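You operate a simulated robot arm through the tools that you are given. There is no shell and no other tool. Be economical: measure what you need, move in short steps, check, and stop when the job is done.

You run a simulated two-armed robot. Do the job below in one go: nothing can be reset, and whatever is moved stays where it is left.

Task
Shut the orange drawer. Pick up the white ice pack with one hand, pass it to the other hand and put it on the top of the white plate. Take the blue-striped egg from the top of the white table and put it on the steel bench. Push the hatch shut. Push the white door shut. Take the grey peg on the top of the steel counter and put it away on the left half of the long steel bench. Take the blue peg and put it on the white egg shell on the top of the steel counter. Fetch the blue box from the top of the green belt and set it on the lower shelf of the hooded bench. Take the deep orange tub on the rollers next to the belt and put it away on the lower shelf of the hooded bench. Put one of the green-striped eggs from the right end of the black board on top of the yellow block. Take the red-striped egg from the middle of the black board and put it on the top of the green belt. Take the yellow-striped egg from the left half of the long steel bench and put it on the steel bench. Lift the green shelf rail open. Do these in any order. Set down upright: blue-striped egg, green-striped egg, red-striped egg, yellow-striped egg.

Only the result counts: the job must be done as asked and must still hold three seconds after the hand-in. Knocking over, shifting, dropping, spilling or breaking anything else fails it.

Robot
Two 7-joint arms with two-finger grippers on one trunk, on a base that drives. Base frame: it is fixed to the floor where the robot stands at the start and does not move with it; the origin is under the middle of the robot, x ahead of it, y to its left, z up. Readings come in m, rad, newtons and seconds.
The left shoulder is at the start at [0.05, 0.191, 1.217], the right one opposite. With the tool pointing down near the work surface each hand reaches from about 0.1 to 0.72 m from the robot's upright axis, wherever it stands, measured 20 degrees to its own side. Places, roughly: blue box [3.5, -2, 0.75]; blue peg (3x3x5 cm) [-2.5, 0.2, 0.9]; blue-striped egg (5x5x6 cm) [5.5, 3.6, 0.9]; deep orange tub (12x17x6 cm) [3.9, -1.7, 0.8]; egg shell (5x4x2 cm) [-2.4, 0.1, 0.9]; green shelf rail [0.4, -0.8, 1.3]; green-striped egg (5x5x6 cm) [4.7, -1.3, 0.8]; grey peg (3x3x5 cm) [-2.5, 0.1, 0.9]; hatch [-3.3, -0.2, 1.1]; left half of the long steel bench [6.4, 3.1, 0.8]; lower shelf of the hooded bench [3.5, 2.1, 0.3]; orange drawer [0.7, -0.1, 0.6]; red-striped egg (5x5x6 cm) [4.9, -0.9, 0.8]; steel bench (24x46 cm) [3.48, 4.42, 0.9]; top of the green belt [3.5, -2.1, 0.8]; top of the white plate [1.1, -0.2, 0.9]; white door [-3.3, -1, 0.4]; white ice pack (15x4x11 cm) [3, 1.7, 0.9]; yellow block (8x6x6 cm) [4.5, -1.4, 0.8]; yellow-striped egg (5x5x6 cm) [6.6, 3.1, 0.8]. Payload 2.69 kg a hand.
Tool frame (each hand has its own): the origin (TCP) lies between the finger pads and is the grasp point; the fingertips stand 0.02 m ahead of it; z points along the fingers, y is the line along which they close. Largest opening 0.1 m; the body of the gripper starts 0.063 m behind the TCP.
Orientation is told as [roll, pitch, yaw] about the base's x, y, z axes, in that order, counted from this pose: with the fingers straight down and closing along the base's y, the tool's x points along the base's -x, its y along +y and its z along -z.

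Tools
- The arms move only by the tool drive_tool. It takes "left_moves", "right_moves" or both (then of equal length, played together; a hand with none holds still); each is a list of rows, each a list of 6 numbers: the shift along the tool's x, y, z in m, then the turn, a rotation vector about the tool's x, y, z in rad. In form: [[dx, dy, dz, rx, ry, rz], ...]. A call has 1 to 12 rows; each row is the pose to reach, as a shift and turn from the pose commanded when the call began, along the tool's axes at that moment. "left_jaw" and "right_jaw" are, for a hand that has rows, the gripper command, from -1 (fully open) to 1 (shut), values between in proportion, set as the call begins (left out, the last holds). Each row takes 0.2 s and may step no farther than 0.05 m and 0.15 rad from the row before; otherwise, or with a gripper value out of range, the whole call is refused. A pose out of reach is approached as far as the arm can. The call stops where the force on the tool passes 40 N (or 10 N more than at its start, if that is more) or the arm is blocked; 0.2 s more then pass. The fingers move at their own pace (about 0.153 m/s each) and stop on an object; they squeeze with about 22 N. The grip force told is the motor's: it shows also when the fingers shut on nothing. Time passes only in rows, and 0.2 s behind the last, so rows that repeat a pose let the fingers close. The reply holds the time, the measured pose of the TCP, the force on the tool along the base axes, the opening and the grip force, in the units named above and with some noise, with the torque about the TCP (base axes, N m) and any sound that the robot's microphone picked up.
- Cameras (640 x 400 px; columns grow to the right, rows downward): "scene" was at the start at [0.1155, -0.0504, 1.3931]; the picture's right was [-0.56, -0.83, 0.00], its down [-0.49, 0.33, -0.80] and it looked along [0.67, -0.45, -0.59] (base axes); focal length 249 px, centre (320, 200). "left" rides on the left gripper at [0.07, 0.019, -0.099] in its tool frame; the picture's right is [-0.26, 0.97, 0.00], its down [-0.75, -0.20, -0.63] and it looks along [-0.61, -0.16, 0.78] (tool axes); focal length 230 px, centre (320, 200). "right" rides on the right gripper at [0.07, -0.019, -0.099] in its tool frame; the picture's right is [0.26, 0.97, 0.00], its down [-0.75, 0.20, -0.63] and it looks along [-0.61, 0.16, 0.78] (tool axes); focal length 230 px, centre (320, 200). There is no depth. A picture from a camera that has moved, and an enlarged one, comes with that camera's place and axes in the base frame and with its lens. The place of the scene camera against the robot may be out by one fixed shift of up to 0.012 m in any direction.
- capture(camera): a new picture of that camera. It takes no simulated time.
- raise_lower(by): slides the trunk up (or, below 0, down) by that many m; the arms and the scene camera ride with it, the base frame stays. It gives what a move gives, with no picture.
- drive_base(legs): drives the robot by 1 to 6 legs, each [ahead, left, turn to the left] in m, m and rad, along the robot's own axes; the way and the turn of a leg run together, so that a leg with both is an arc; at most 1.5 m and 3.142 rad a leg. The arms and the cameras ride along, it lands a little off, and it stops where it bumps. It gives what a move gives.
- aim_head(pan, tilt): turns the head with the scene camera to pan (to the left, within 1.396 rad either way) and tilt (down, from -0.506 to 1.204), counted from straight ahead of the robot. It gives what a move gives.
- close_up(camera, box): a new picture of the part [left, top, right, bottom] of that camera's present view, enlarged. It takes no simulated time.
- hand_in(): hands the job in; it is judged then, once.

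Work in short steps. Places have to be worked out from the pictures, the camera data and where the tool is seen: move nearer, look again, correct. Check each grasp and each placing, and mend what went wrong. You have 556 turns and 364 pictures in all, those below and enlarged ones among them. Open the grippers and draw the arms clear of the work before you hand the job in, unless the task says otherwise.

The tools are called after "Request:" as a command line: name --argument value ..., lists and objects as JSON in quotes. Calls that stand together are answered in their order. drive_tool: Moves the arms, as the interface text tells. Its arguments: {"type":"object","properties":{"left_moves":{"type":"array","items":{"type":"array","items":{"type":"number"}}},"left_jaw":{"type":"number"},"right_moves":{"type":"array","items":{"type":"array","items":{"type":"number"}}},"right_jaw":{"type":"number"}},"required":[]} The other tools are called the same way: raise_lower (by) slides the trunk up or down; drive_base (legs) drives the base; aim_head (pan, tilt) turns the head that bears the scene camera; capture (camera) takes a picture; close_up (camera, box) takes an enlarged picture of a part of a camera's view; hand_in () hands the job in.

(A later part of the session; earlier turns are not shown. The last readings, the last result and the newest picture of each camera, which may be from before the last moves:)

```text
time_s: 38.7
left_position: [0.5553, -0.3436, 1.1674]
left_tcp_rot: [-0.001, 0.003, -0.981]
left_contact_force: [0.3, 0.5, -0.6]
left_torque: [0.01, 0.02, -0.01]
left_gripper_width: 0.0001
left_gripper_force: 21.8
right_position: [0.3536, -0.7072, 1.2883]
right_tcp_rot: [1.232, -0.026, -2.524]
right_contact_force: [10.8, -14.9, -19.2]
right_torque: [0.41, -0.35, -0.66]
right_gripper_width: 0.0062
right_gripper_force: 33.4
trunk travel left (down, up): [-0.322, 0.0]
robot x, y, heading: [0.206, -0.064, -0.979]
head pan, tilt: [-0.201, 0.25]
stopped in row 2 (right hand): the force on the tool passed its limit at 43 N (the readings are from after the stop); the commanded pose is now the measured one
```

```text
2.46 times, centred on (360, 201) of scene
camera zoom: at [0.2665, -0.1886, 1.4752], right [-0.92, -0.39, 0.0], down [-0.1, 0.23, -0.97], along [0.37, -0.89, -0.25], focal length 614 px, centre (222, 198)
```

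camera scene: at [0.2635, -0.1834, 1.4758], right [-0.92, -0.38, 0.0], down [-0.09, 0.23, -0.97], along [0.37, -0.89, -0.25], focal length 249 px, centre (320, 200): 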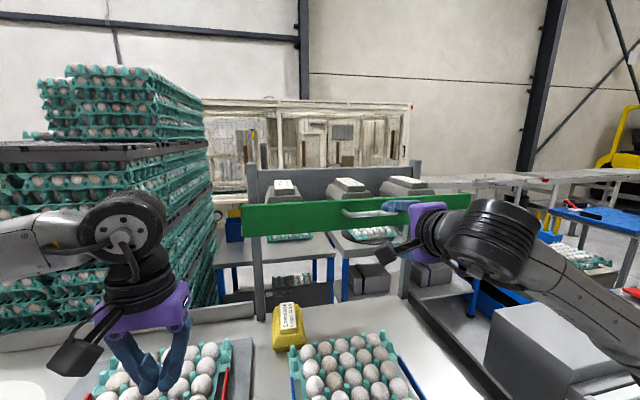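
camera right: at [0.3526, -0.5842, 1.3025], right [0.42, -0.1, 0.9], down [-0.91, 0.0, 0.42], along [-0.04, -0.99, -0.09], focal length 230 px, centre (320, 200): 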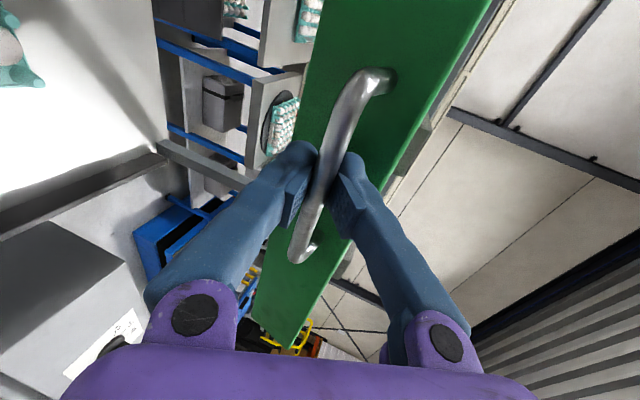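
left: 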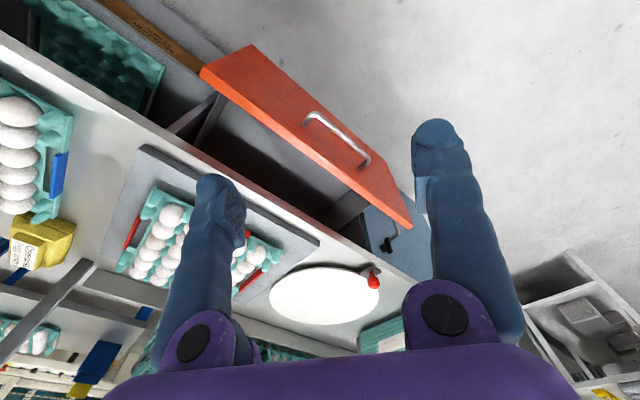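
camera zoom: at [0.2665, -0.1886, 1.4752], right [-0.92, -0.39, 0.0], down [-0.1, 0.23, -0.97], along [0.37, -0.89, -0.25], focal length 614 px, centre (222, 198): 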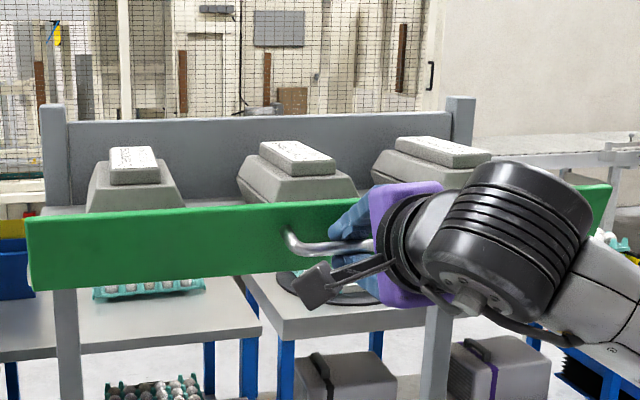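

The bar swung outward and down about a lower hinge: its foot now stands above the bar, rail tilted ~13°. I follow that arc with the hand turning along.

Request:
drive_tool --right_moves '[[0, -0.0064, -0.0022, 0.1, 0, 0], [0, -0.0129, -0.0038, 0.2, 0, 0], [0, -0.0195, -0.0046, 0.3, 0, 0], [0, -0.0263, -0.0047, 0.4, 0, 0]]'

Request:
capture --camera "right"

Request:
close_up --camera "scene" --box '[230, 120, 490, 282]'

```text
time_s: 39.5
left_position: [0.5584, -0.3437, 1.1671]
left_tcp_rot: [0.0, 0.005, -0.98]
left_contact_force: [-0.2, -0.2, 0.0]
left_torque: [0.02, -0.02, 0.02]
left_gripper_width: 0.0003
left_gripper_force: 21.6
right_position: [0.3489, -0.7, 1.2765]
right_tcp_rot: [0.933, -0.025, -2.523]
right_contact_force: [16.4, -19.3, -10.4]
right_torque: [0.25, -0.46, -0.51]
right_gripper_width: 0.0056
right_gripper_force: 33.1
trunk travel left (down, up): [-0.322, 0.0]
robot x, y, heading: [0.2027, -0.0629, -0.973]
head pan, tilt: [-0.201, 0.25]
stopped in row 4 (right hand): the force on the tool passed its limit at 41 N (the readings are from after the stop); the commanded pose is now the measured one
```

```text
335 pictures are left
camera right: at [0.3532, -0.584, 1.3178], right [0.56, -0.31, 0.77], down [-0.82, -0.11, 0.55], along [-0.08, -0.94, -0.32], focal length 230 px, centre (320, 200)
```

right: 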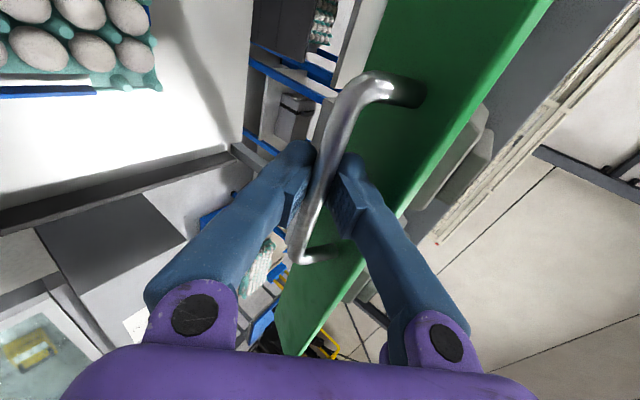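

```text
2.46 times, centred on (360, 201) of scene
camera zoom: at [0.2681, -0.1896, 1.4752], right [-0.92, -0.39, 0.0], down [-0.1, 0.23, -0.97], along [0.37, -0.89, -0.25], focal length 614 px, centre (222, 198)
```

zoom: 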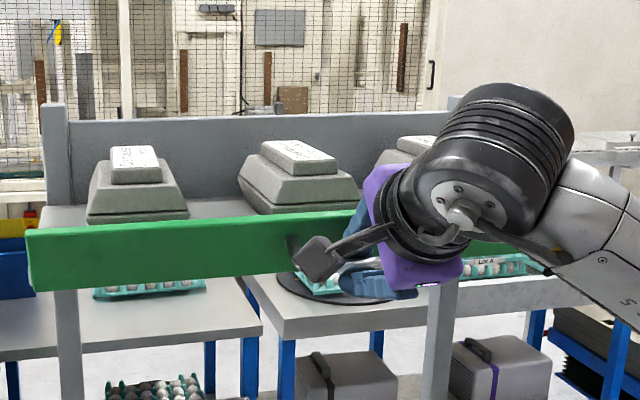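

The rail is rotating outward (its top has dropped, shelf floor visible) and the remaining force is mostly radial, so I relax inward a bit and continue along the arc.

Request:
drive_tool --right_moves '[[0, -0.0064, 0.0053, 0.09, 0, 0], [0, -0.0131, 0.0071, 0.18, 0, 0], [0, -0.0197, 0.0096, 0.27, 0, 0], [0, -0.026, 0.0127, 0.36, 0, 0], [0, -0.032, 0.0163, 0.45, 0, 0]]'

Request:
close_up --camera "scene" --box '[230, 120, 490, 282]'

```text
time_s: 40.5
left_position: [0.557, -0.3434, 1.1685]
left_tcp_rot: [0.0, 0.003, -0.979]
left_contact_force: [-0.7, -1.0, 0.1]
left_torque: [0.01, 0.03, -0.04]
left_gripper_width: 0.0001
left_gripper_force: 21.9
right_position: [0.3463, -0.6965, 1.257]
right_tcp_rot: [0.63, -0.024, -2.526]
right_contact_force: [13.9, -17.2, -2.8]
right_torque: [-0.19, 0.11, -0.54]
right_gripper_width: 0.0061
right_gripper_force: 33.0
trunk travel left (down, up): [-0.322, 0.0]
robot x, y, heading: [0.2028, -0.0638, -0.975]
head pan, tilt: [-0.201, 0.25]
stopped in row 4 (right hand): the force on the tool passed its limit at 43 N (the readings are from after the stop); the commanded pose is now the measured one
```

```text
2.46 times, centred on (360, 201) of scene
camera zoom: at [0.268, -0.1884, 1.4752], right [-0.92, -0.39, 0.0], down [-0.1, 0.23, -0.97], along [0.38, -0.89, -0.25], focal length 614 px, centre (222, 198)
```

zoom: 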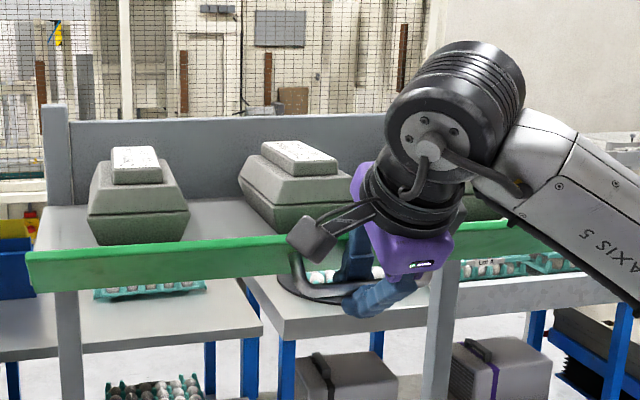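

Still swinging open (shelf floor more visible). I relax radially and continue along the arc.

Request:
drive_tool --right_moves '[[0, -0.0003, 0.0072, 0.1, 0, 0], [0, -0.0035, 0.0124, 0.2, 0, 0], [0, -0.006, 0.0178, 0.3, 0, 0], [0, -0.0081, 0.0234, 0.4, 0, 0], [0, -0.0096, 0.0293, 0.5, 0, 0], [0, -0.0105, 0.0352, 0.6, 0, 0]]'

Request:
close_up --camera "scene" --box '[230, 120, 490, 282]'

```text
time_s: 41.1
left_position: [0.5549, -0.34, 1.1694]
left_tcp_rot: [-0.002, -0.002, -0.98]
left_contact_force: [0.6, 1.3, 0.8]
left_torque: [0.01, 0.01, -0.02]
left_gripper_width: 0.0
left_gripper_force: 22.1
right_position: [0.3475, -0.6971, 1.2633]
right_tcp_rot: [0.518, -0.017, -2.524]
right_contact_force: [3.3, -0.3, 6.0]
right_torque: [-0.68, 0.1, -0.28]
right_gripper_width: 0.006
right_gripper_force: 33.1
trunk travel left (down, up): [-0.322, 0.0]
robot x, y, heading: [0.2049, -0.0622, -0.971]
head pan, tilt: [-0.201, 0.25]
stopped in row 2 (right hand): the force on the tool passed its limit at 44 N (the readings are from after the stop); the commanded pose is now the measured one
```

```text
2.46 times, centred on (360, 201) of scene
camera zoom: at [0.2651, -0.1838, 1.4757], right [-0.92, -0.39, 0.0], down [-0.1, 0.23, -0.97], along [0.37, -0.89, -0.25], focal length 614 px, centre (222, 198)
```

zoom: 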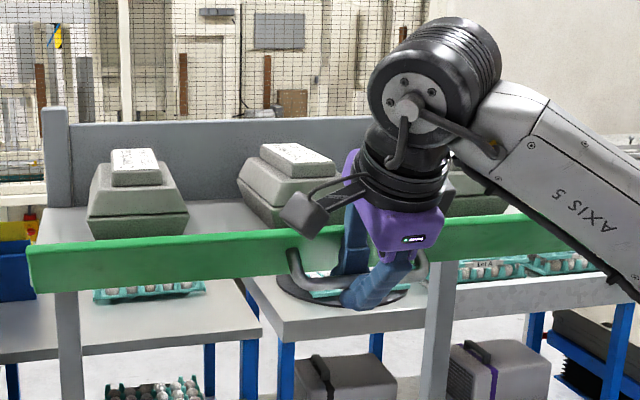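

Downward is now blocked, perhaps by the hand itself. I release the bar, back up and look at where the rail stays.

Request:
drive_tool --right_moves '[[0, 0, 0, 0, 0, 0], [0, 0, 0, 0, 0, 0], [0, -0.012, -0.02, 0, 0, 0], [0, -0.024, -0.05, 0, 0, 0], [0, -0.024, -0.1, 0, 0, 0]]' --right_jaw -0.4

Request:
close_up --camera "scene" --box '[230, 120, 490, 282]'

Request:
capture --camera "right"

```text
time_s: 42.3
left_position: [0.5551, -0.3398, 1.1691]
left_tcp_rot: [-0.002, -0.003, -0.981]
left_contact_force: [0.4, 0.2, -0.5]
left_torque: [-0.06, 0.01, 0.01]
left_gripper_width: 0.0
left_gripper_force: 21.6
right_position: [0.3064, -0.6392, 1.3352]
right_tcp_rot: [0.513, -0.018, -2.524]
right_contact_force: [-0.2, 0.5, 0.0]
right_torque: [0.01, 0.0, 0.0]
right_gripper_width: 0.0699
right_gripper_force: 0.2
trunk travel left (down, up): [-0.322, 0.0]
robot x, y, heading: [0.2, -0.0662, -0.968]
head pan, tilt: [-0.201, 0.25]
```

```text
2.46 times, centred on (360, 201) of scene
camera zoom: at [0.2645, -0.1832, 1.4759], right [-0.92, -0.39, 0.0], down [-0.1, 0.23, -0.97], along [0.37, -0.89, -0.25], focal length 614 px, centre (222, 198)
```

zoom: 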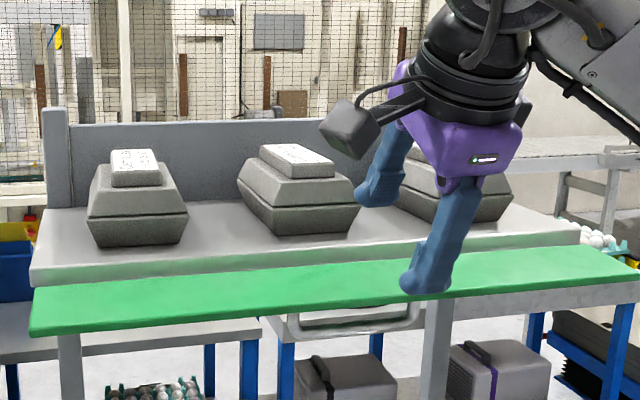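

```text
330 pictures are left
camera right: at [0.326, -0.544, 1.4106], right [0.7, -0.53, 0.47], down [-0.68, -0.32, 0.66], along [-0.2, -0.78, -0.59], focal length 230 px, centre (320, 200)
```

right: 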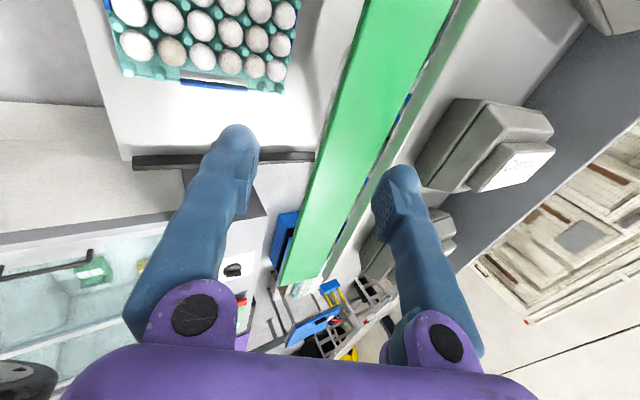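

The rail dropped fully open by itself, lying flat. I retract the right hand and straighten it.

Request:
drive_tool --right_moves '[[0, -0.015, -0.045, 0.1, 0, 0], [0, -0.05, -0.075, 0.2, 0, 0], [0, -0.09, -0.1, 0.3, 0, 0], [0, -0.13, -0.122, 0.4, 0, 0], [0, -0.17, -0.144, 0.51, 0, 0], [0, -0.195, -0.16, 0.51, 0, 0]]'

Request:
drive_tool --right_moves '[[0, 0, 0.03, 0, 0, -0.14], [0, 0, 0.06, 0, 0, -0.28], [0, 0, 0.09, 0, 0, -0.42], [0, 0, 0.12, 0, 0, -0.56], [0, 0, 0.15, 0, 0, -0.71], [0, 0, 0.18, 0, 0, -0.85], [0, 0, 0.2, 0, 0, -0.99], [0, 0, 0.22, 0, 0, -1.13], [0, 0, 0.24, 0, 0, -1.27], [0, 0, 0.26, 0, 0, -1.42], [0, 0, 0.28, 0, 0, -1.56]]'

Request:
capture --camera "scene"

```text
time_s: 43.7
left_position: [0.5543, -0.3394, 1.1698]
left_tcp_rot: [0.0, -0.002, -0.981]
left_contact_force: [0.0, 0.2, 0.7]
left_torque: [-0.06, -0.01, 0.0]
left_gripper_width: 0.0
left_gripper_force: 21.9
right_position: [0.1588, -0.4355, 1.3796]
right_tcp_rot: [-0.001, -0.019, -2.528]
right_contact_force: [-0.3, -0.6, -0.4]
right_torque: [0.01, -0.02, -0.02]
right_gripper_width: 0.0701
right_gripper_force: 0.1
trunk travel left (down, up): [-0.322, 0.0]
robot x, y, heading: [0.2032, -0.0631, -0.971]
head pan, tilt: [-0.201, 0.25]
```

```text
time_s: 46.1
left_position: [0.5543, -0.3405, 1.1697]
left_tcp_rot: [-0.001, 0.0, -0.981]
left_contact_force: [-0.5, -0.8, 0.0]
left_torque: [0.01, -0.01, -0.02]
left_gripper_width: 0.0001
left_gripper_force: 22.3
right_position: [0.1604, -0.4419, 1.102]
right_tcp_rot: [-0.017, -0.001, -0.964]
right_contact_force: [-1.0, 0.1, 0.2]
right_torque: [-0.02, 0.02, 0.01]
right_gripper_width: 0.0698
right_gripper_force: 0.1
trunk travel left (down, up): [-0.322, 0.0]
robot x, y, heading: [0.2014, -0.0631, -0.976]
head pan, tilt: [-0.201, 0.25]
```

```text
329 pictures are left
camera scene: at [0.2646, -0.1846, 1.4758], right [-0.92, -0.39, 0.0], down [-0.1, 0.23, -0.97], along [0.37, -0.89, -0.25], focal length 249 px, centre (320, 200)
```

scene: 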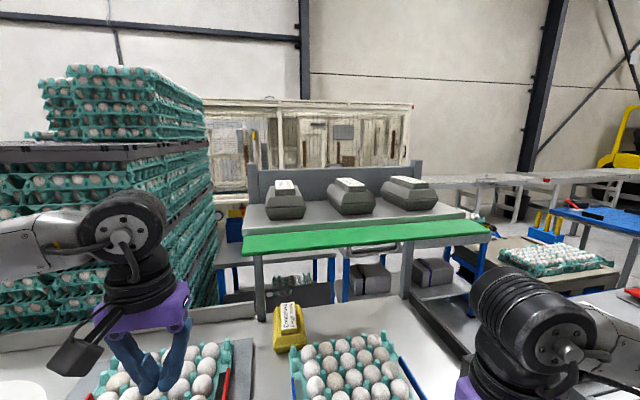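

Rail is open and stays. I back off and turn to face the rear area (steel counter, hatch, white door), then look.

Request:
drive_base --legs '[[-0.35, 0, 0], [0, 0, -2.16]]'

Request:
aim_head --pan 0.0 --tilt 0.3

Request:
capture --camera "scene"

```text
time_s: 53.8
left_position: [-0.4359, 0.1333, 1.1695]
left_tcp_rot: [0.0, 0.0, 3.046]
left_contact_force: [-0.5, -0.5, -0.3]
left_torque: [-0.02, 0.02, -0.02]
left_gripper_width: 0.0003
left_gripper_force: 22.1
right_position: [-0.2642, 0.5018, 1.1027]
right_tcp_rot: [-0.018, -0.003, 3.062]
right_contact_force: [-0.1, -0.5, -1.4]
right_torque: [-0.02, 0.02, 0.02]
right_gripper_width: 0.0702
right_gripper_force: 0.2
trunk travel left (down, up): [-0.322, 0.0]
robot x, y, heading: [0.0018, 0.2343, 3.049]
head pan, tilt: [-0.201, 0.25]
```

```text
time_s: 54.5
left_position: [-0.4354, 0.1329, 1.1689]
left_tcp_rot: [0.0, 0.0, 3.046]
left_contact_force: [0.4, 0.7, 0.1]
left_torque: [0.02, 0.03, -0.03]
left_gripper_width: 0.0001
left_gripper_force: 22.4
right_position: [-0.2645, 0.5021, 1.1021]
right_tcp_rot: [-0.018, -0.001, 3.06]
right_contact_force: [0.1, -0.6, 0.1]
right_torque: [0.02, -0.03, -0.01]
right_gripper_width: 0.0699
right_gripper_force: 0.1
trunk travel left (down, up): [-0.322, 0.0]
robot x, y, heading: [0.0007, 0.2321, 3.06]
head pan, tilt: [0.0, 0.3]
```

```text
328 pictures are left
camera scene: at [-0.1285, 0.2395, 1.471], right [0.09, 1.0, 0.0], down [0.29, -0.03, -0.96], along [-0.95, 0.08, -0.3], focal length 249 px, centre (320, 200)
```

scene: 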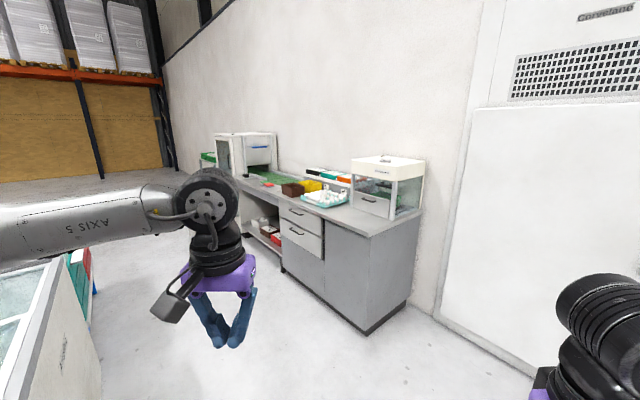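

The steel counter runs diagonally with its front facing me and the machine (hatch, door) at its far end. I drive halfway and look again.

Request:
drive_base --legs '[[1.1, 0.4, -0.4]]'

Request:
aim_head --pan 0.1 --tilt 0.45

Request:
capture --camera "scene"

```text
time_s: 60.4
left_position: [-1.5934, 0.229, 1.169]
left_tcp_rot: [0.002, 0.0, 2.648]
left_contact_force: [0.0, -0.2, 0.5]
left_torque: [-0.03, -0.01, 0.0]
left_gripper_width: 0.0
left_gripper_force: 21.5
right_position: [-1.2908, 0.5021, 1.1032]
right_tcp_rot: [-0.019, -0.002, 2.661]
right_contact_force: [0.5, 0.4, 0.4]
right_torque: [0.01, -0.03, 0.02]
right_gripper_width: 0.0698
right_gripper_force: 0.1
trunk travel left (down, up): [-0.322, 0.0]
robot x, y, heading: [-1.1532, 0.1479, 2.656]
head pan, tilt: [0.0, 0.3]
```

```text
time_s: 61.1
left_position: [-1.5938, 0.2291, 1.1696]
left_tcp_rot: [0.0, -0.001, 2.645]
left_contact_force: [-0.6, 0.6, 0.8]
left_torque: [-0.01, -0.02, -0.02]
left_gripper_width: 0.0
left_gripper_force: 21.6
right_position: [-1.2916, 0.5007, 1.1024]
right_tcp_rot: [-0.018, -0.003, 2.662]
right_contact_force: [0.5, -0.6, 0.7]
right_torque: [0.01, 0.0, 0.0]
right_gripper_width: 0.07
right_gripper_force: 0.1
trunk travel left (down, up): [-0.322, 0.0]
robot x, y, heading: [-1.1522, 0.1491, 2.655]
head pan, tilt: [0.099, 0.45]
```

```text
327 pictures are left
camera scene: at [-1.2701, 0.1997, 1.4572], right [0.38, 0.93, 0.0], down [0.4, -0.16, -0.9], along [-0.83, 0.34, -0.43], focal length 249 px, centre (320, 200)
```

scene: 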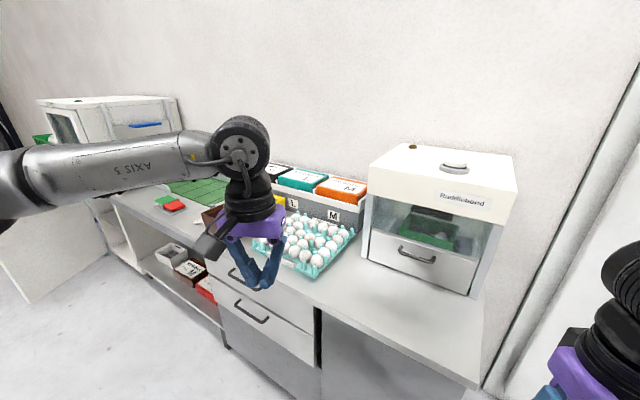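

Moving on along the counter front to stand facing the pegs (about [-2.5,0.15]).

Request:
drive_base --legs '[[0.5, 0.86, 0], [0, 0, -0.4]]'

Request:
aim_head --pan -0.05 --tilt 0.7

Request:
capture --camera "scene"

```text
time_s: 70.1
left_position: [-2.358, -0.1459, 1.169]
left_tcp_rot: [0.001, -0.002, 2.272]
left_contact_force: [-0.5, -0.3, 0.7]
left_torque: [0.0, 0.02, -0.01]
left_gripper_width: 0.0001
left_gripper_force: 22.1
right_position: [-1.977, -0.0004, 1.1023]
right_tcp_rot: [-0.016, -0.001, 2.291]
right_contact_force: [-0.5, 0.1, 0.0]
right_torque: [-0.02, 0.0, -0.02]
right_gripper_width: 0.07
right_gripper_force: 0.1
trunk travel left (down, up): [-0.322, 0.0]
robot x, y, heading: [-1.9759, -0.3813, 2.279]
head pan, tilt: [0.099, 0.45]
```

```text
time_s: 70.9
left_position: [-2.3573, -0.1453, 1.168]
left_tcp_rot: [-0.001, 0.0, 2.273]
left_contact_force: [1.2, 0.0, 0.2]
left_torque: [-0.01, -0.01, 0.01]
left_gripper_width: 0.0003
left_gripper_force: 21.6
right_position: [-1.977, -0.0012, 1.1024]
right_tcp_rot: [-0.019, -0.001, 2.289]
right_contact_force: [-0.4, 0.1, -0.5]
right_torque: [-0.02, 0.0, -0.02]
right_gripper_width: 0.0702
right_gripper_force: 0.0
trunk travel left (down, up): [-0.322, 0.0]
robot x, y, heading: [-1.9763, -0.3797, 2.279]
head pan, tilt: [-0.051, 0.7]
```

```text
326 pictures are left
camera scene: at [-2.0523, -0.2856, 1.435], right [0.79, 0.61, 0.0], down [0.4, -0.51, -0.77], along [-0.47, 0.6, -0.64], focal length 249 px, centre (320, 200)
```

scene: 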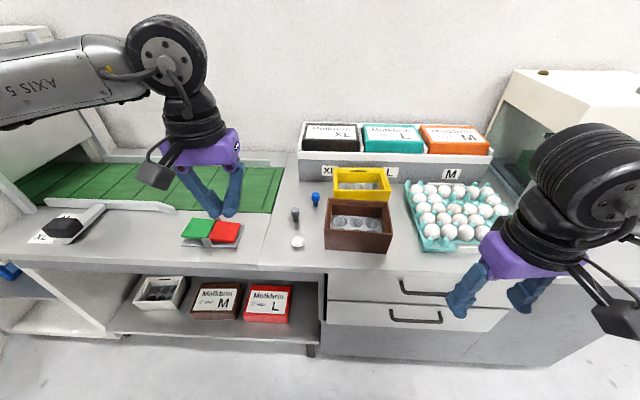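

I see the grey peg, the blue peg and the egg shell right ahead. Zooming in.

Request:
close_up --camera "scene" --box '[260, 180, 356, 260]'

```text
5.00 times, centred on (308, 220) of scene
camera zoom: at [-2.0523, -0.2856, 1.435], right [0.79, 0.61, 0.0], down [0.4, -0.51, -0.77], along [-0.47, 0.6, -0.64], focal length 1247 px, centre (380, 100)
```

zoom: 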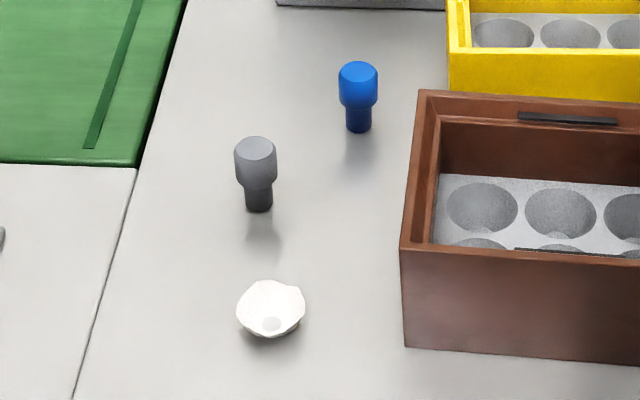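

Counter z≈0.88; blue peg at [-2.452,0.201], grey at [-2.454,0.105], shell at [-2.387,0.041]. I drive 0.15 m nearer.

Request:
drive_base --legs '[[0.15, 0, 0]]'

Request:
aim_head --pan -0.05 --tilt 0.85

Request:
capture --camera "scene"

Request:
capture --camera "right"

```text
time_s: 72.3
left_position: [-2.4555, -0.0285, 1.1688]
left_tcp_rot: [-0.001, 0.0, 2.27]
left_contact_force: [-0.4, 0.3, -0.9]
left_torque: [-0.01, 0.02, 0.0]
left_gripper_width: 0.0001
left_gripper_force: 22.7
right_position: [-2.0748, 0.1147, 1.1024]
right_tcp_rot: [-0.019, 0.001, 2.287]
right_contact_force: [-0.6, -0.3, -0.2]
right_torque: [-0.01, 0.01, 0.02]
right_gripper_width: 0.0698
right_gripper_force: 0.0
trunk travel left (down, up): [-0.322, 0.0]
robot x, y, heading: [-2.0762, -0.2641, 2.277]
head pan, tilt: [-0.051, 0.7]
```

```text
time_s: 73.0
left_position: [-2.4556, -0.029, 1.1689]
left_tcp_rot: [0.0, -0.003, 2.27]
left_contact_force: [0.7, -0.8, 0.7]
left_torque: [0.02, -0.02, 0.0]
left_gripper_width: 0.0
left_gripper_force: 22.2
right_position: [-2.0733, 0.1128, 1.1033]
right_tcp_rot: [-0.018, -0.003, 2.287]
right_contact_force: [0.0, 0.5, 0.1]
right_torque: [0.03, 0.03, 0.03]
right_gripper_width: 0.0698
right_gripper_force: 0.0
trunk travel left (down, up): [-0.322, 0.0]
robot x, y, heading: [-2.0739, -0.2654, 2.276]
head pan, tilt: [-0.051, 0.85]
```

```text
324 pictures are left
camera scene: at [-2.146, -0.1759, 1.4227], right [0.79, 0.61, 0.0], down [0.46, -0.59, -0.66], along [-0.4, 0.52, -0.75], focal length 249 px, centre (320, 200)
```

scene: 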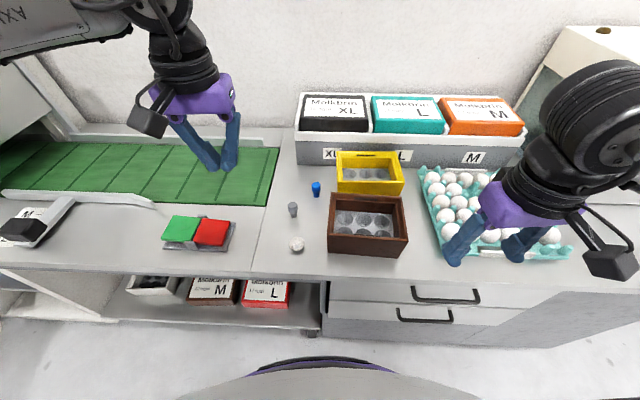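

```text
323 pictures are left
camera right: at [-2.0166, 0.0725, 1.2011], right [-0.56, -0.83, -0.02], down [-0.65, 0.43, 0.63], along [-0.51, 0.36, -0.78], focal length 230 px, centre (320, 200)
```

right: 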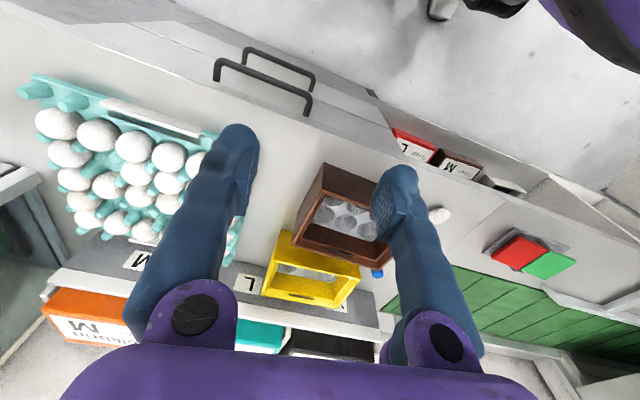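

Estimates agree between views. I move the right hand above the blue peg (and swing the left hand aside), then check with its own camera.

Request:
drive_tool --right_moves '[[-0.039, 0.0285, 0.009, 0, 0, 0], [-0.078, 0.057, 0.018, 0, 0, 0], [-0.117, 0.0855, 0.027, 0, 0, 0], [-0.156, 0.114, 0.036, 0, 0, 0], [-0.195, 0.1425, 0.045, 0, 0, 0], [-0.234, 0.171, 0.054, 0, 0, 0], [-0.273, 0.2, 0.063, 0, 0, 0], [-0.312, 0.228, 0.072, 0.018, 0, 0]]' --right_jaw -0.2 --left_moves '[[0.01, 0.025, 0, 0, 0, 0], [0.02, 0.05, 0, 0, 0, 0], [0.03, 0.075, 0, 0, 0, 0], [0.04, 0.1, 0, 0, 0, 0], [0.05, 0.125, 0, 0, 0, 0], [0.06, 0.15, 0, 0, 0, 0], [0.07, 0.175, 0, 0, 0, 0], [0.08, 0.2, 0, 0, 0, 0]]' --left_jaw -0.2

Request:
capture --camera "right"

```text
time_s: 74.8
left_position: [-2.5609, -0.2242, 1.1695]
left_tcp_rot: [-0.001, 0.0, 2.269]
left_contact_force: [-0.6, -0.4, -0.6]
left_torque: [0.03, -0.01, 0.01]
left_gripper_width: 0.06
left_gripper_force: 0.1
right_position: [-2.4476, 0.1997, 1.0256]
right_tcp_rot: [-0.038, -0.005, 2.288]
right_contact_force: [0.3, -0.6, 0.0]
right_torque: [0.0, -0.03, -0.02]
right_gripper_width: 0.0599
right_gripper_force: 0.0
trunk travel left (down, up): [-0.322, 0.0]
robot x, y, heading: [-2.075, -0.2662, 2.277]
head pan, tilt: [-0.051, 0.85]
```

```text
322 pictures are left
camera right: at [-2.3913, 0.1569, 1.1252], right [-0.56, -0.83, -0.04], down [-0.66, 0.42, 0.62], along [-0.5, 0.37, -0.78], focal length 230 px, centre (320, 200)
```

right: 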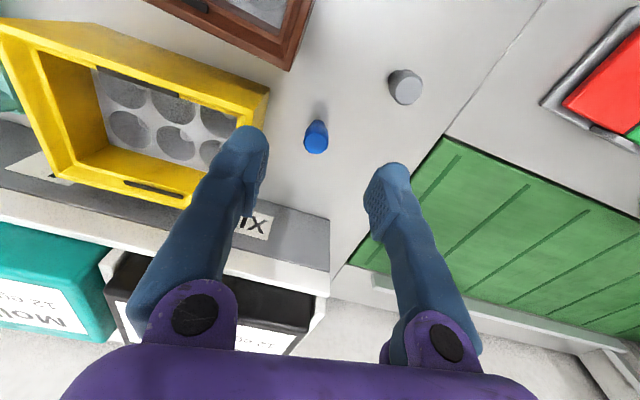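

The camera suggests the peg is ~2 cm further ahead than estimated; I zoom to measure.

Request:
close_up --camera "right" --box '[270, 60, 430, 160]'

```text
4.00 times, centred on (350, 110) of right
camera zoom: at [-2.3913, 0.1569, 1.1252], right [-0.56, -0.83, -0.04], down [-0.66, 0.42, 0.62], along [-0.5, 0.37, -0.78], focal length 920 px, centre (200, 560)
```

zoom: 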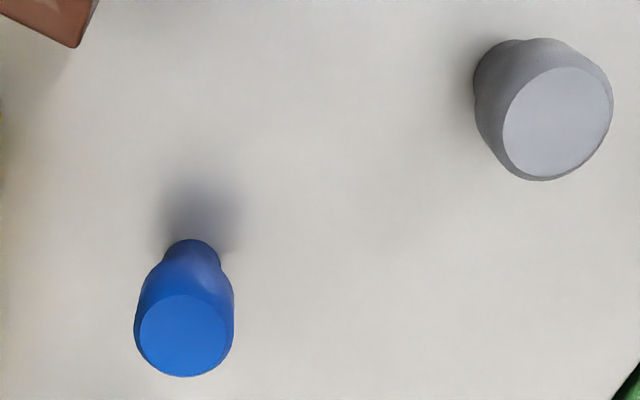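

Peg at [-2.460,0.217], top z 0.931 by the hand camera. I correct, level the hand and go down around the head.

Request:
drive_tool --right_moves '[[-0.0212, -0.002, 0, -0.038, 0, 0], [-0.0212, -0.002, 0.04, -0.038, 0, 0], [-0.0212, -0.002, 0.075, -0.038, 0, 0], [-0.0212, -0.002, 0.107, -0.038, 0, 0]]'

Request:
capture --camera "right"

```text
time_s: 75.8
left_position: [-2.5589, -0.2218, 1.1696]
left_tcp_rot: [0.0, 0.0, 2.269]
left_contact_force: [0.7, -0.4, -0.6]
left_torque: [-0.02, 0.02, -0.01]
left_gripper_width: 0.0599
left_gripper_force: 0.1
right_position: [-2.4602, 0.2207, 0.9201]
right_tcp_rot: [0.001, -0.001, 2.286]
right_contact_force: [0.1, -0.2, 0.6]
right_torque: [0.01, -0.02, -0.05]
right_gripper_width: 0.0603
right_gripper_force: 0.1
trunk travel left (down, up): [-0.322, 0.0]
robot x, y, heading: [-2.0761, -0.2625, 2.282]
head pan, tilt: [-0.051, 0.85]
```

```text
320 pictures are left
camera right: at [-2.4002, 0.1821, 1.0178], right [-0.56, -0.83, 0.0], down [-0.64, 0.44, 0.63], along [-0.52, 0.35, -0.78], focal length 230 px, centre (320, 200)
```

right: 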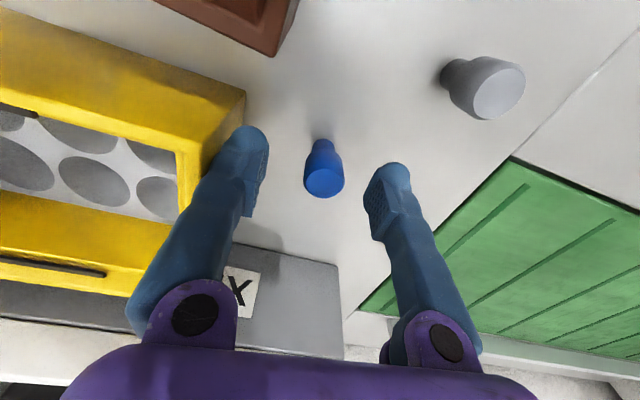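

The peg sits between the fingers, about 7 mm nearer than the TCP; I nudge back and close.

Request:
drive_tool --right_moves '[[0.007, 0.001, 0.002, 0, 0, 0], [0.007, 0.001, 0.002, 0, 0, 0]]'

Request:
drive_tool --right_moves '[[0, 0, 0, 0, 0, 0], [0, 0, 0, 0, 0, 0], [0, 0, -0.03, 0, 0, 0], [0, 0, -0.07, 0, 0, 0]]' --right_jaw 1

Request:
capture --camera "right"

```text
time_s: 76.4
left_position: [-2.5593, -0.2219, 1.1701]
left_tcp_rot: [0.0, -0.001, 2.271]
left_contact_force: [0.6, 0.5, 0.3]
left_torque: [0.0, -0.02, 0.0]
left_gripper_width: 0.06
left_gripper_force: 0.1
right_position: [-2.4564, 0.2145, 0.9177]
right_tcp_rot: [0.0, -0.002, 2.288]
right_contact_force: [-0.4, -0.8, 0.8]
right_torque: [0.06, 0.01, -0.03]
right_gripper_width: 0.0603
right_gripper_force: 0.1
trunk travel left (down, up): [-0.322, 0.0]
robot x, y, heading: [-2.0736, -0.2674, 2.279]
head pan, tilt: [-0.051, 0.85]
```

```text
time_s: 77.4
left_position: [-2.5584, -0.222, 1.1703]
left_tcp_rot: [0.001, -0.002, 2.272]
left_contact_force: [0.4, -0.3, 0.4]
left_torque: [0.03, -0.01, 0.01]
left_gripper_width: 0.06
left_gripper_force: 0.0
right_position: [-2.4561, 0.2135, 0.9888]
right_tcp_rot: [0.003, -0.002, 2.285]
right_contact_force: [0.7, 0.5, -0.6]
right_torque: [-0.02, -0.02, 0.02]
right_gripper_width: 0.0
right_gripper_force: 21.9
trunk travel left (down, up): [-0.322, 0.0]
robot x, y, heading: [-2.0762, -0.2679, 2.281]
head pan, tilt: [-0.051, 0.85]
```

```text
319 pictures are left
camera right: at [-2.3963, 0.1748, 1.0872], right [-0.56, -0.83, 0.0], down [-0.64, 0.44, 0.63], along [-0.52, 0.35, -0.78], focal length 230 px, centre (320, 200)
```

right: 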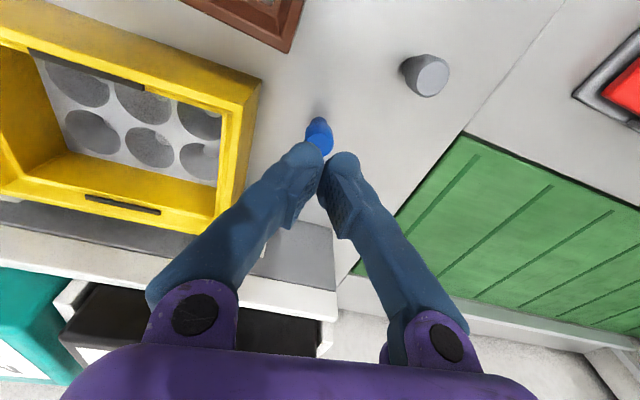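

The jaw closed above the peg: triangulating the hand views gives peg top z≈0.885 (counter ≈0.835) at [-2.477,0.231]. I open, correct and go lower.

Request:
drive_tool --right_moves '[[-0.027, 0.0044, 0, 0, 0, 0], [-0.027, 0.0044, 0, 0, 0, 0], [-0.027, 0.0044, 0.04, 0, 0, 0], [-0.027, 0.0044, 0.08, 0, 0, 0], [-0.027, 0.0044, 0.112, 0, 0, 0]]' --right_jaw -0.2

Request:
capture --camera "right"

```text
time_s: 78.6
left_position: [-2.558, -0.2218, 1.1719]
left_tcp_rot: [-0.001, 0.001, 2.27]
left_contact_force: [1.4, -0.5, 0.7]
left_torque: [0.0, -0.01, 0.03]
left_gripper_width: 0.06
left_gripper_force: 0.1
right_position: [-2.4723, 0.228, 0.8989]
right_tcp_rot: [0.0, -0.001, 2.286]
right_contact_force: [0.4, 0.2, 0.1]
right_torque: [-0.03, 0.0, -0.02]
right_gripper_width: 0.0598
right_gripper_force: 0.0
right hand out of reach, approached as far as the arm can: row 5
trunk travel left (down, up): [-0.322, 0.0]
robot x, y, heading: [-2.073, -0.268, 2.274]
head pan, tilt: [-0.051, 0.85]
```

```text
318 pictures are left
camera right: at [-2.4128, 0.1888, 0.9971], right [-0.56, -0.83, 0.0], down [-0.64, 0.44, 0.63], along [-0.52, 0.35, -0.78], focal length 230 px, centre (320, 200)
```

right: 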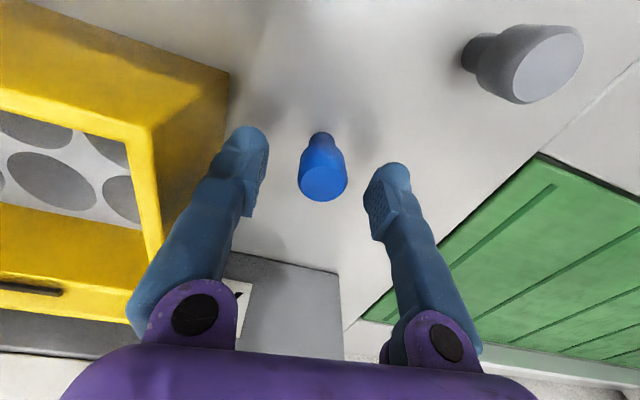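

Reach limit downward, so I lower the trunk 3 cm to bring the fingers around the peg head.

Request:
raise_lower --by -0.03

Request:
capture --camera "right"

```text
time_s: 79.3
left_position: [-2.5587, -0.2231, 1.14]
left_tcp_rot: [0.001, -0.001, 2.271]
left_contact_force: [-0.2, 0.0, -0.1]
left_torque: [0.0, -0.01, 0.01]
left_gripper_width: 0.0602
left_gripper_force: 0.1
right_position: [-2.4723, 0.2277, 0.8692]
right_tcp_rot: [0.0, -0.002, 2.288]
right_contact_force: [0.9, 0.1, 5.7]
right_torque: [0.12, -0.16, 0.05]
right_gripper_width: 0.0599
right_gripper_force: 0.1
trunk travel left (down, up): [-0.292, 0.03]
robot x, y, heading: [-2.0748, -0.2673, 2.277]
head pan, tilt: [-0.051, 0.85]
```

```text
317 pictures are left
camera right: at [-2.4132, 0.1885, 0.9683], right [-0.56, -0.83, 0.0], down [-0.64, 0.43, 0.63], along [-0.52, 0.35, -0.78], focal length 230 px, centre (320, 200)
```

right: 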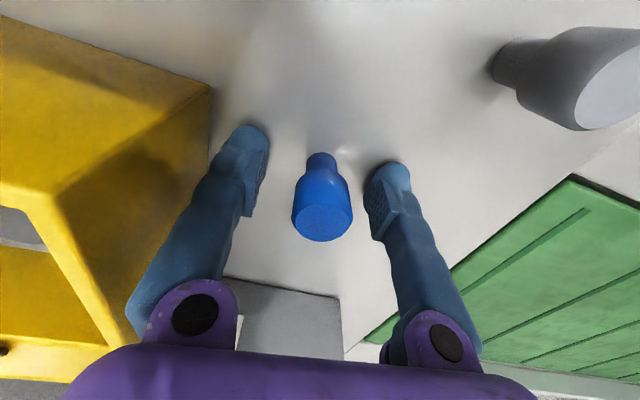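

The tips just touch the counter (5.7 N), and the peg stands at the TCP. I lift 6 mm and close.

Request:
drive_tool --right_moves '[[-0.002, 0.001, -0.006, 0, 0, 0], [-0.002, 0.001, -0.007, 0, 0, 0]]'

Request:
drive_tool --right_moves '[[0, 0, 0, 0, 0, 0], [0, 0, 0, 0, 0, 0], [0, 0, -0.03, 0, 0, 0], [0, 0, -0.07, 0, 0, 0]]' --right_jaw 1

Request:
capture --camera "right"

```text
time_s: 79.9
left_position: [-2.5598, -0.221, 1.1401]
left_tcp_rot: [0.0, -0.002, 2.272]
left_contact_force: [0.4, 0.4, 0.9]
left_torque: [0.02, -0.02, 0.01]
left_gripper_width: 0.0601
left_gripper_force: 0.0
right_position: [-2.474, 0.2298, 0.8753]
right_tcp_rot: [0.001, -0.002, 2.285]
right_contact_force: [-0.7, 0.5, 0.1]
right_torque: [0.0, 0.03, 0.03]
right_gripper_width: 0.0599
right_gripper_force: 0.0
trunk travel left (down, up): [-0.292, 0.03]
robot x, y, heading: [-2.0766, -0.2657, 2.283]
head pan, tilt: [-0.051, 0.85]
```

```text
time_s: 80.9
left_position: [-2.5583, -0.2222, 1.1379]
left_tcp_rot: [0.001, -0.003, 2.272]
left_contact_force: [-0.1, 0.3, -0.1]
left_torque: [0.0, -0.04, 0.01]
left_gripper_width: 0.06
left_gripper_force: 0.0
right_position: [-2.4725, 0.2282, 0.9481]
right_tcp_rot: [0.002, -0.002, 2.284]
right_contact_force: [-0.2, -0.5, -0.7]
right_torque: [-0.03, 0.02, -0.03]
right_gripper_width: 0.0178
right_gripper_force: 22.3
trunk travel left (down, up): [-0.292, 0.03]
robot x, y, heading: [-2.0735, -0.2692, 2.277]
head pan, tilt: [-0.051, 0.85]
```

```text
316 pictures are left
camera right: at [-2.4132, 0.1892, 1.0455], right [-0.56, -0.83, 0.0], down [-0.64, 0.43, 0.63], along [-0.52, 0.35, -0.78], focal length 230 px, centre (320, 200)
```

right: 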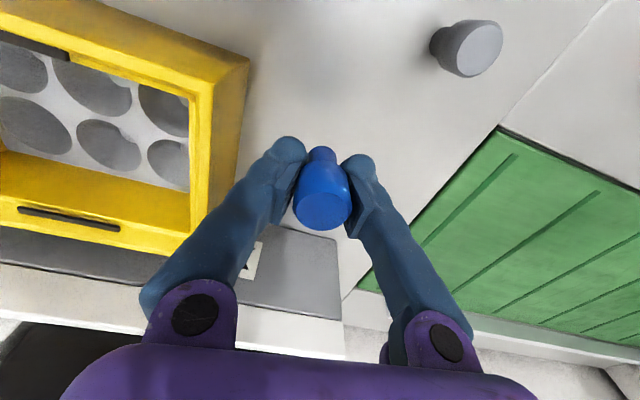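

Blue peg is gripped upright. I carry it toward the shell (≈[-2.406,0.064]) at height and check with the hand camera.

Request:
drive_tool --right_moves '[[0, 0, -0.04, 0, 0, 0], [0.045, 0.014, -0.05, 0, 0, 0], [0.09, 0.03, -0.05, 0, 0, 0], [0.13, 0.045, -0.05, 0, 0, 0], [0.15, 0.057, -0.05, 0, 0, 0]]'

Request:
capture --camera "right"

Request:
capture --camera "scene"

```text
time_s: 82.1
left_position: [-2.5582, -0.2217, 1.1395]
left_tcp_rot: [0.0, -0.001, 2.269]
left_contact_force: [0.1, -0.1, 0.5]
left_torque: [0.01, -0.01, -0.02]
left_gripper_width: 0.0602
left_gripper_force: 0.0
right_position: [-2.4177, 0.0781, 0.9934]
right_tcp_rot: [0.002, -0.001, 2.285]
right_contact_force: [-0.2, 0.1, -0.4]
right_torque: [0.0, 0.02, 0.0]
right_gripper_width: 0.0177
right_gripper_force: 22.0
trunk travel left (down, up): [-0.292, 0.03]
robot x, y, heading: [-2.0754, -0.2698, 2.278]
head pan, tilt: [-0.051, 0.85]
```

```text
315 pictures are left
camera right: at [-2.3581, 0.0377, 1.0915], right [-0.56, -0.83, 0.0], down [-0.64, 0.44, 0.63], along [-0.52, 0.35, -0.78], focal length 230 px, centre (320, 200)
```

right: 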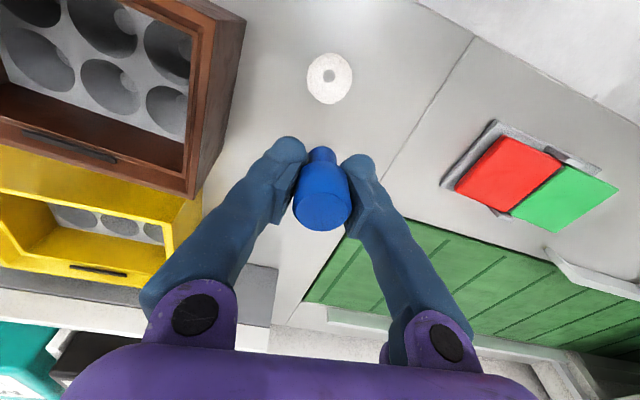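

```text
314 pictures are left
camera scene: at [-2.1463, -0.1761, 1.3927], right [0.79, 0.61, 0.0], down [0.46, -0.59, -0.66], along [-0.4, 0.52, -0.75], focal length 249 px, centre (320, 200)
```

scene: 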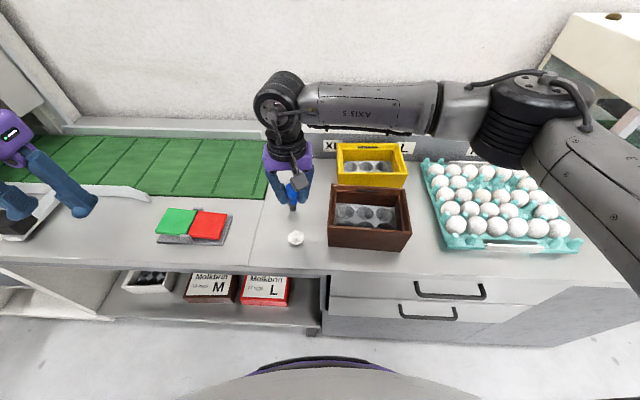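

The shell shows below, with a small flat cup in its middle; zooming for its centre.

Request:
close_up --camera "right" --box '[280, 40, 380, 110]'

Request:
close_up --camera "scene" --box '[250, 150, 350, 260]'

```text
5.71 times, centred on (330, 75) of right
camera zoom: at [-2.3581, 0.0377, 1.0915], right [-0.56, -0.83, 0.0], down [-0.64, 0.44, 0.63], along [-0.52, 0.35, -0.78], focal length 1315 px, centre (263, 914)
```

zoom: 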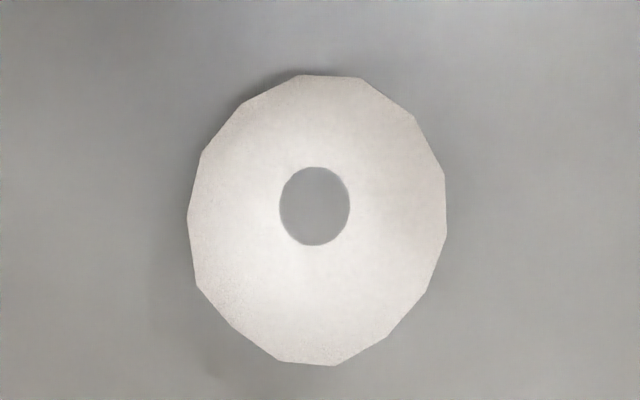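

```text
3.64 times, centred on (300, 205) of scene
camera zoom: at [-2.1463, -0.1761, 1.3927], right [0.79, 0.61, 0.0], down [0.46, -0.59, -0.66], along [-0.4, 0.52, -0.75], focal length 907 px, centre (393, 182)
```

zoom: 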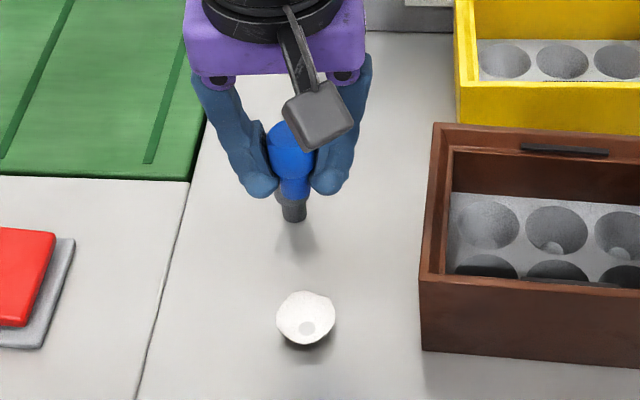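

Shell centre ≈[-2.400,0.055], a bowl with rim z≈0.867. I align and lower the peg into it slowly.

Request:
drive_tool --right_moves '[[0.0251, 0.0018, 0, 0, 0, 0], [0.0251, 0.0018, 0.04, 0, 0, 0], [0.0251, 0.0018, 0.075, 0, 0, 0], [0.0251, 0.0018, 0.075, 0, 0, 0]]'

Request:
capture --camera "right"

Request:
close_up --camera "scene" --box '[250, 180, 350, 260]'

```text
time_s: 83.1
left_position: [-2.5585, -0.2222, 1.1401]
left_tcp_rot: [0.001, -0.001, 2.271]
left_contact_force: [0.2, 0.2, -1.0]
left_torque: [0.01, 0.0, -0.04]
left_gripper_width: 0.0602
left_gripper_force: 0.0
right_position: [-2.4035, 0.0592, 0.9206]
right_tcp_rot: [0.001, 0.0, 2.288]
right_contact_force: [0.0, -0.3, 0.6]
right_torque: [-0.01, 0.01, -0.02]
right_gripper_width: 0.0173
right_gripper_force: 21.4
trunk travel left (down, up): [-0.292, 0.03]
robot x, y, heading: [-2.0746, -0.2685, 2.279]
head pan, tilt: [-0.051, 0.85]
```

```text
311 pictures are left
camera right: at [-2.3442, 0.0197, 1.0198], right [-0.56, -0.83, 0.0], down [-0.64, 0.44, 0.63], along [-0.52, 0.35, -0.78], focal length 230 px, centre (320, 200)
```

right: 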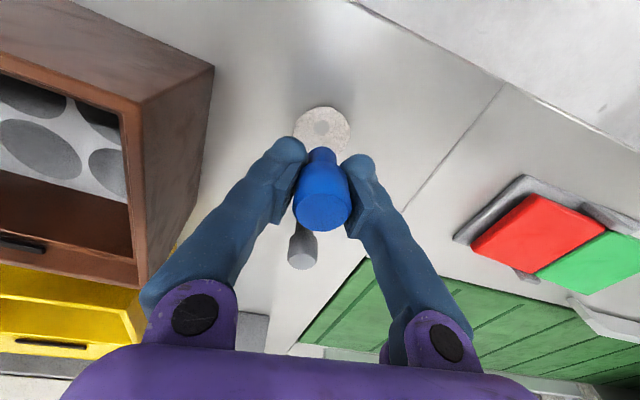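

```text
5.00 times, centred on (300, 220) of scene
camera zoom: at [-2.1461, -0.1757, 1.3927], right [0.79, 0.61, 0.0], down [0.46, -0.6, -0.66], along [-0.4, 0.52, -0.75], focal length 1247 px, centre (420, 100)
```

zoom: 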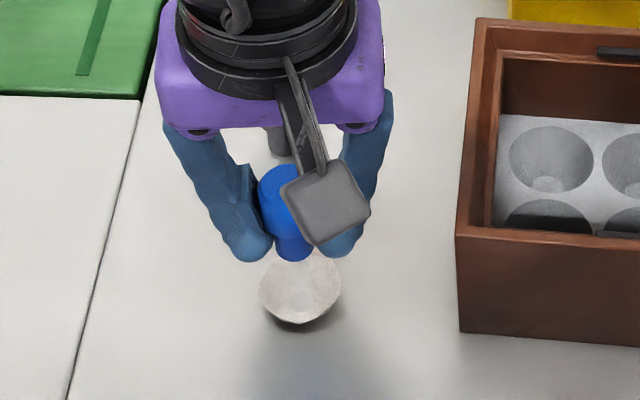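

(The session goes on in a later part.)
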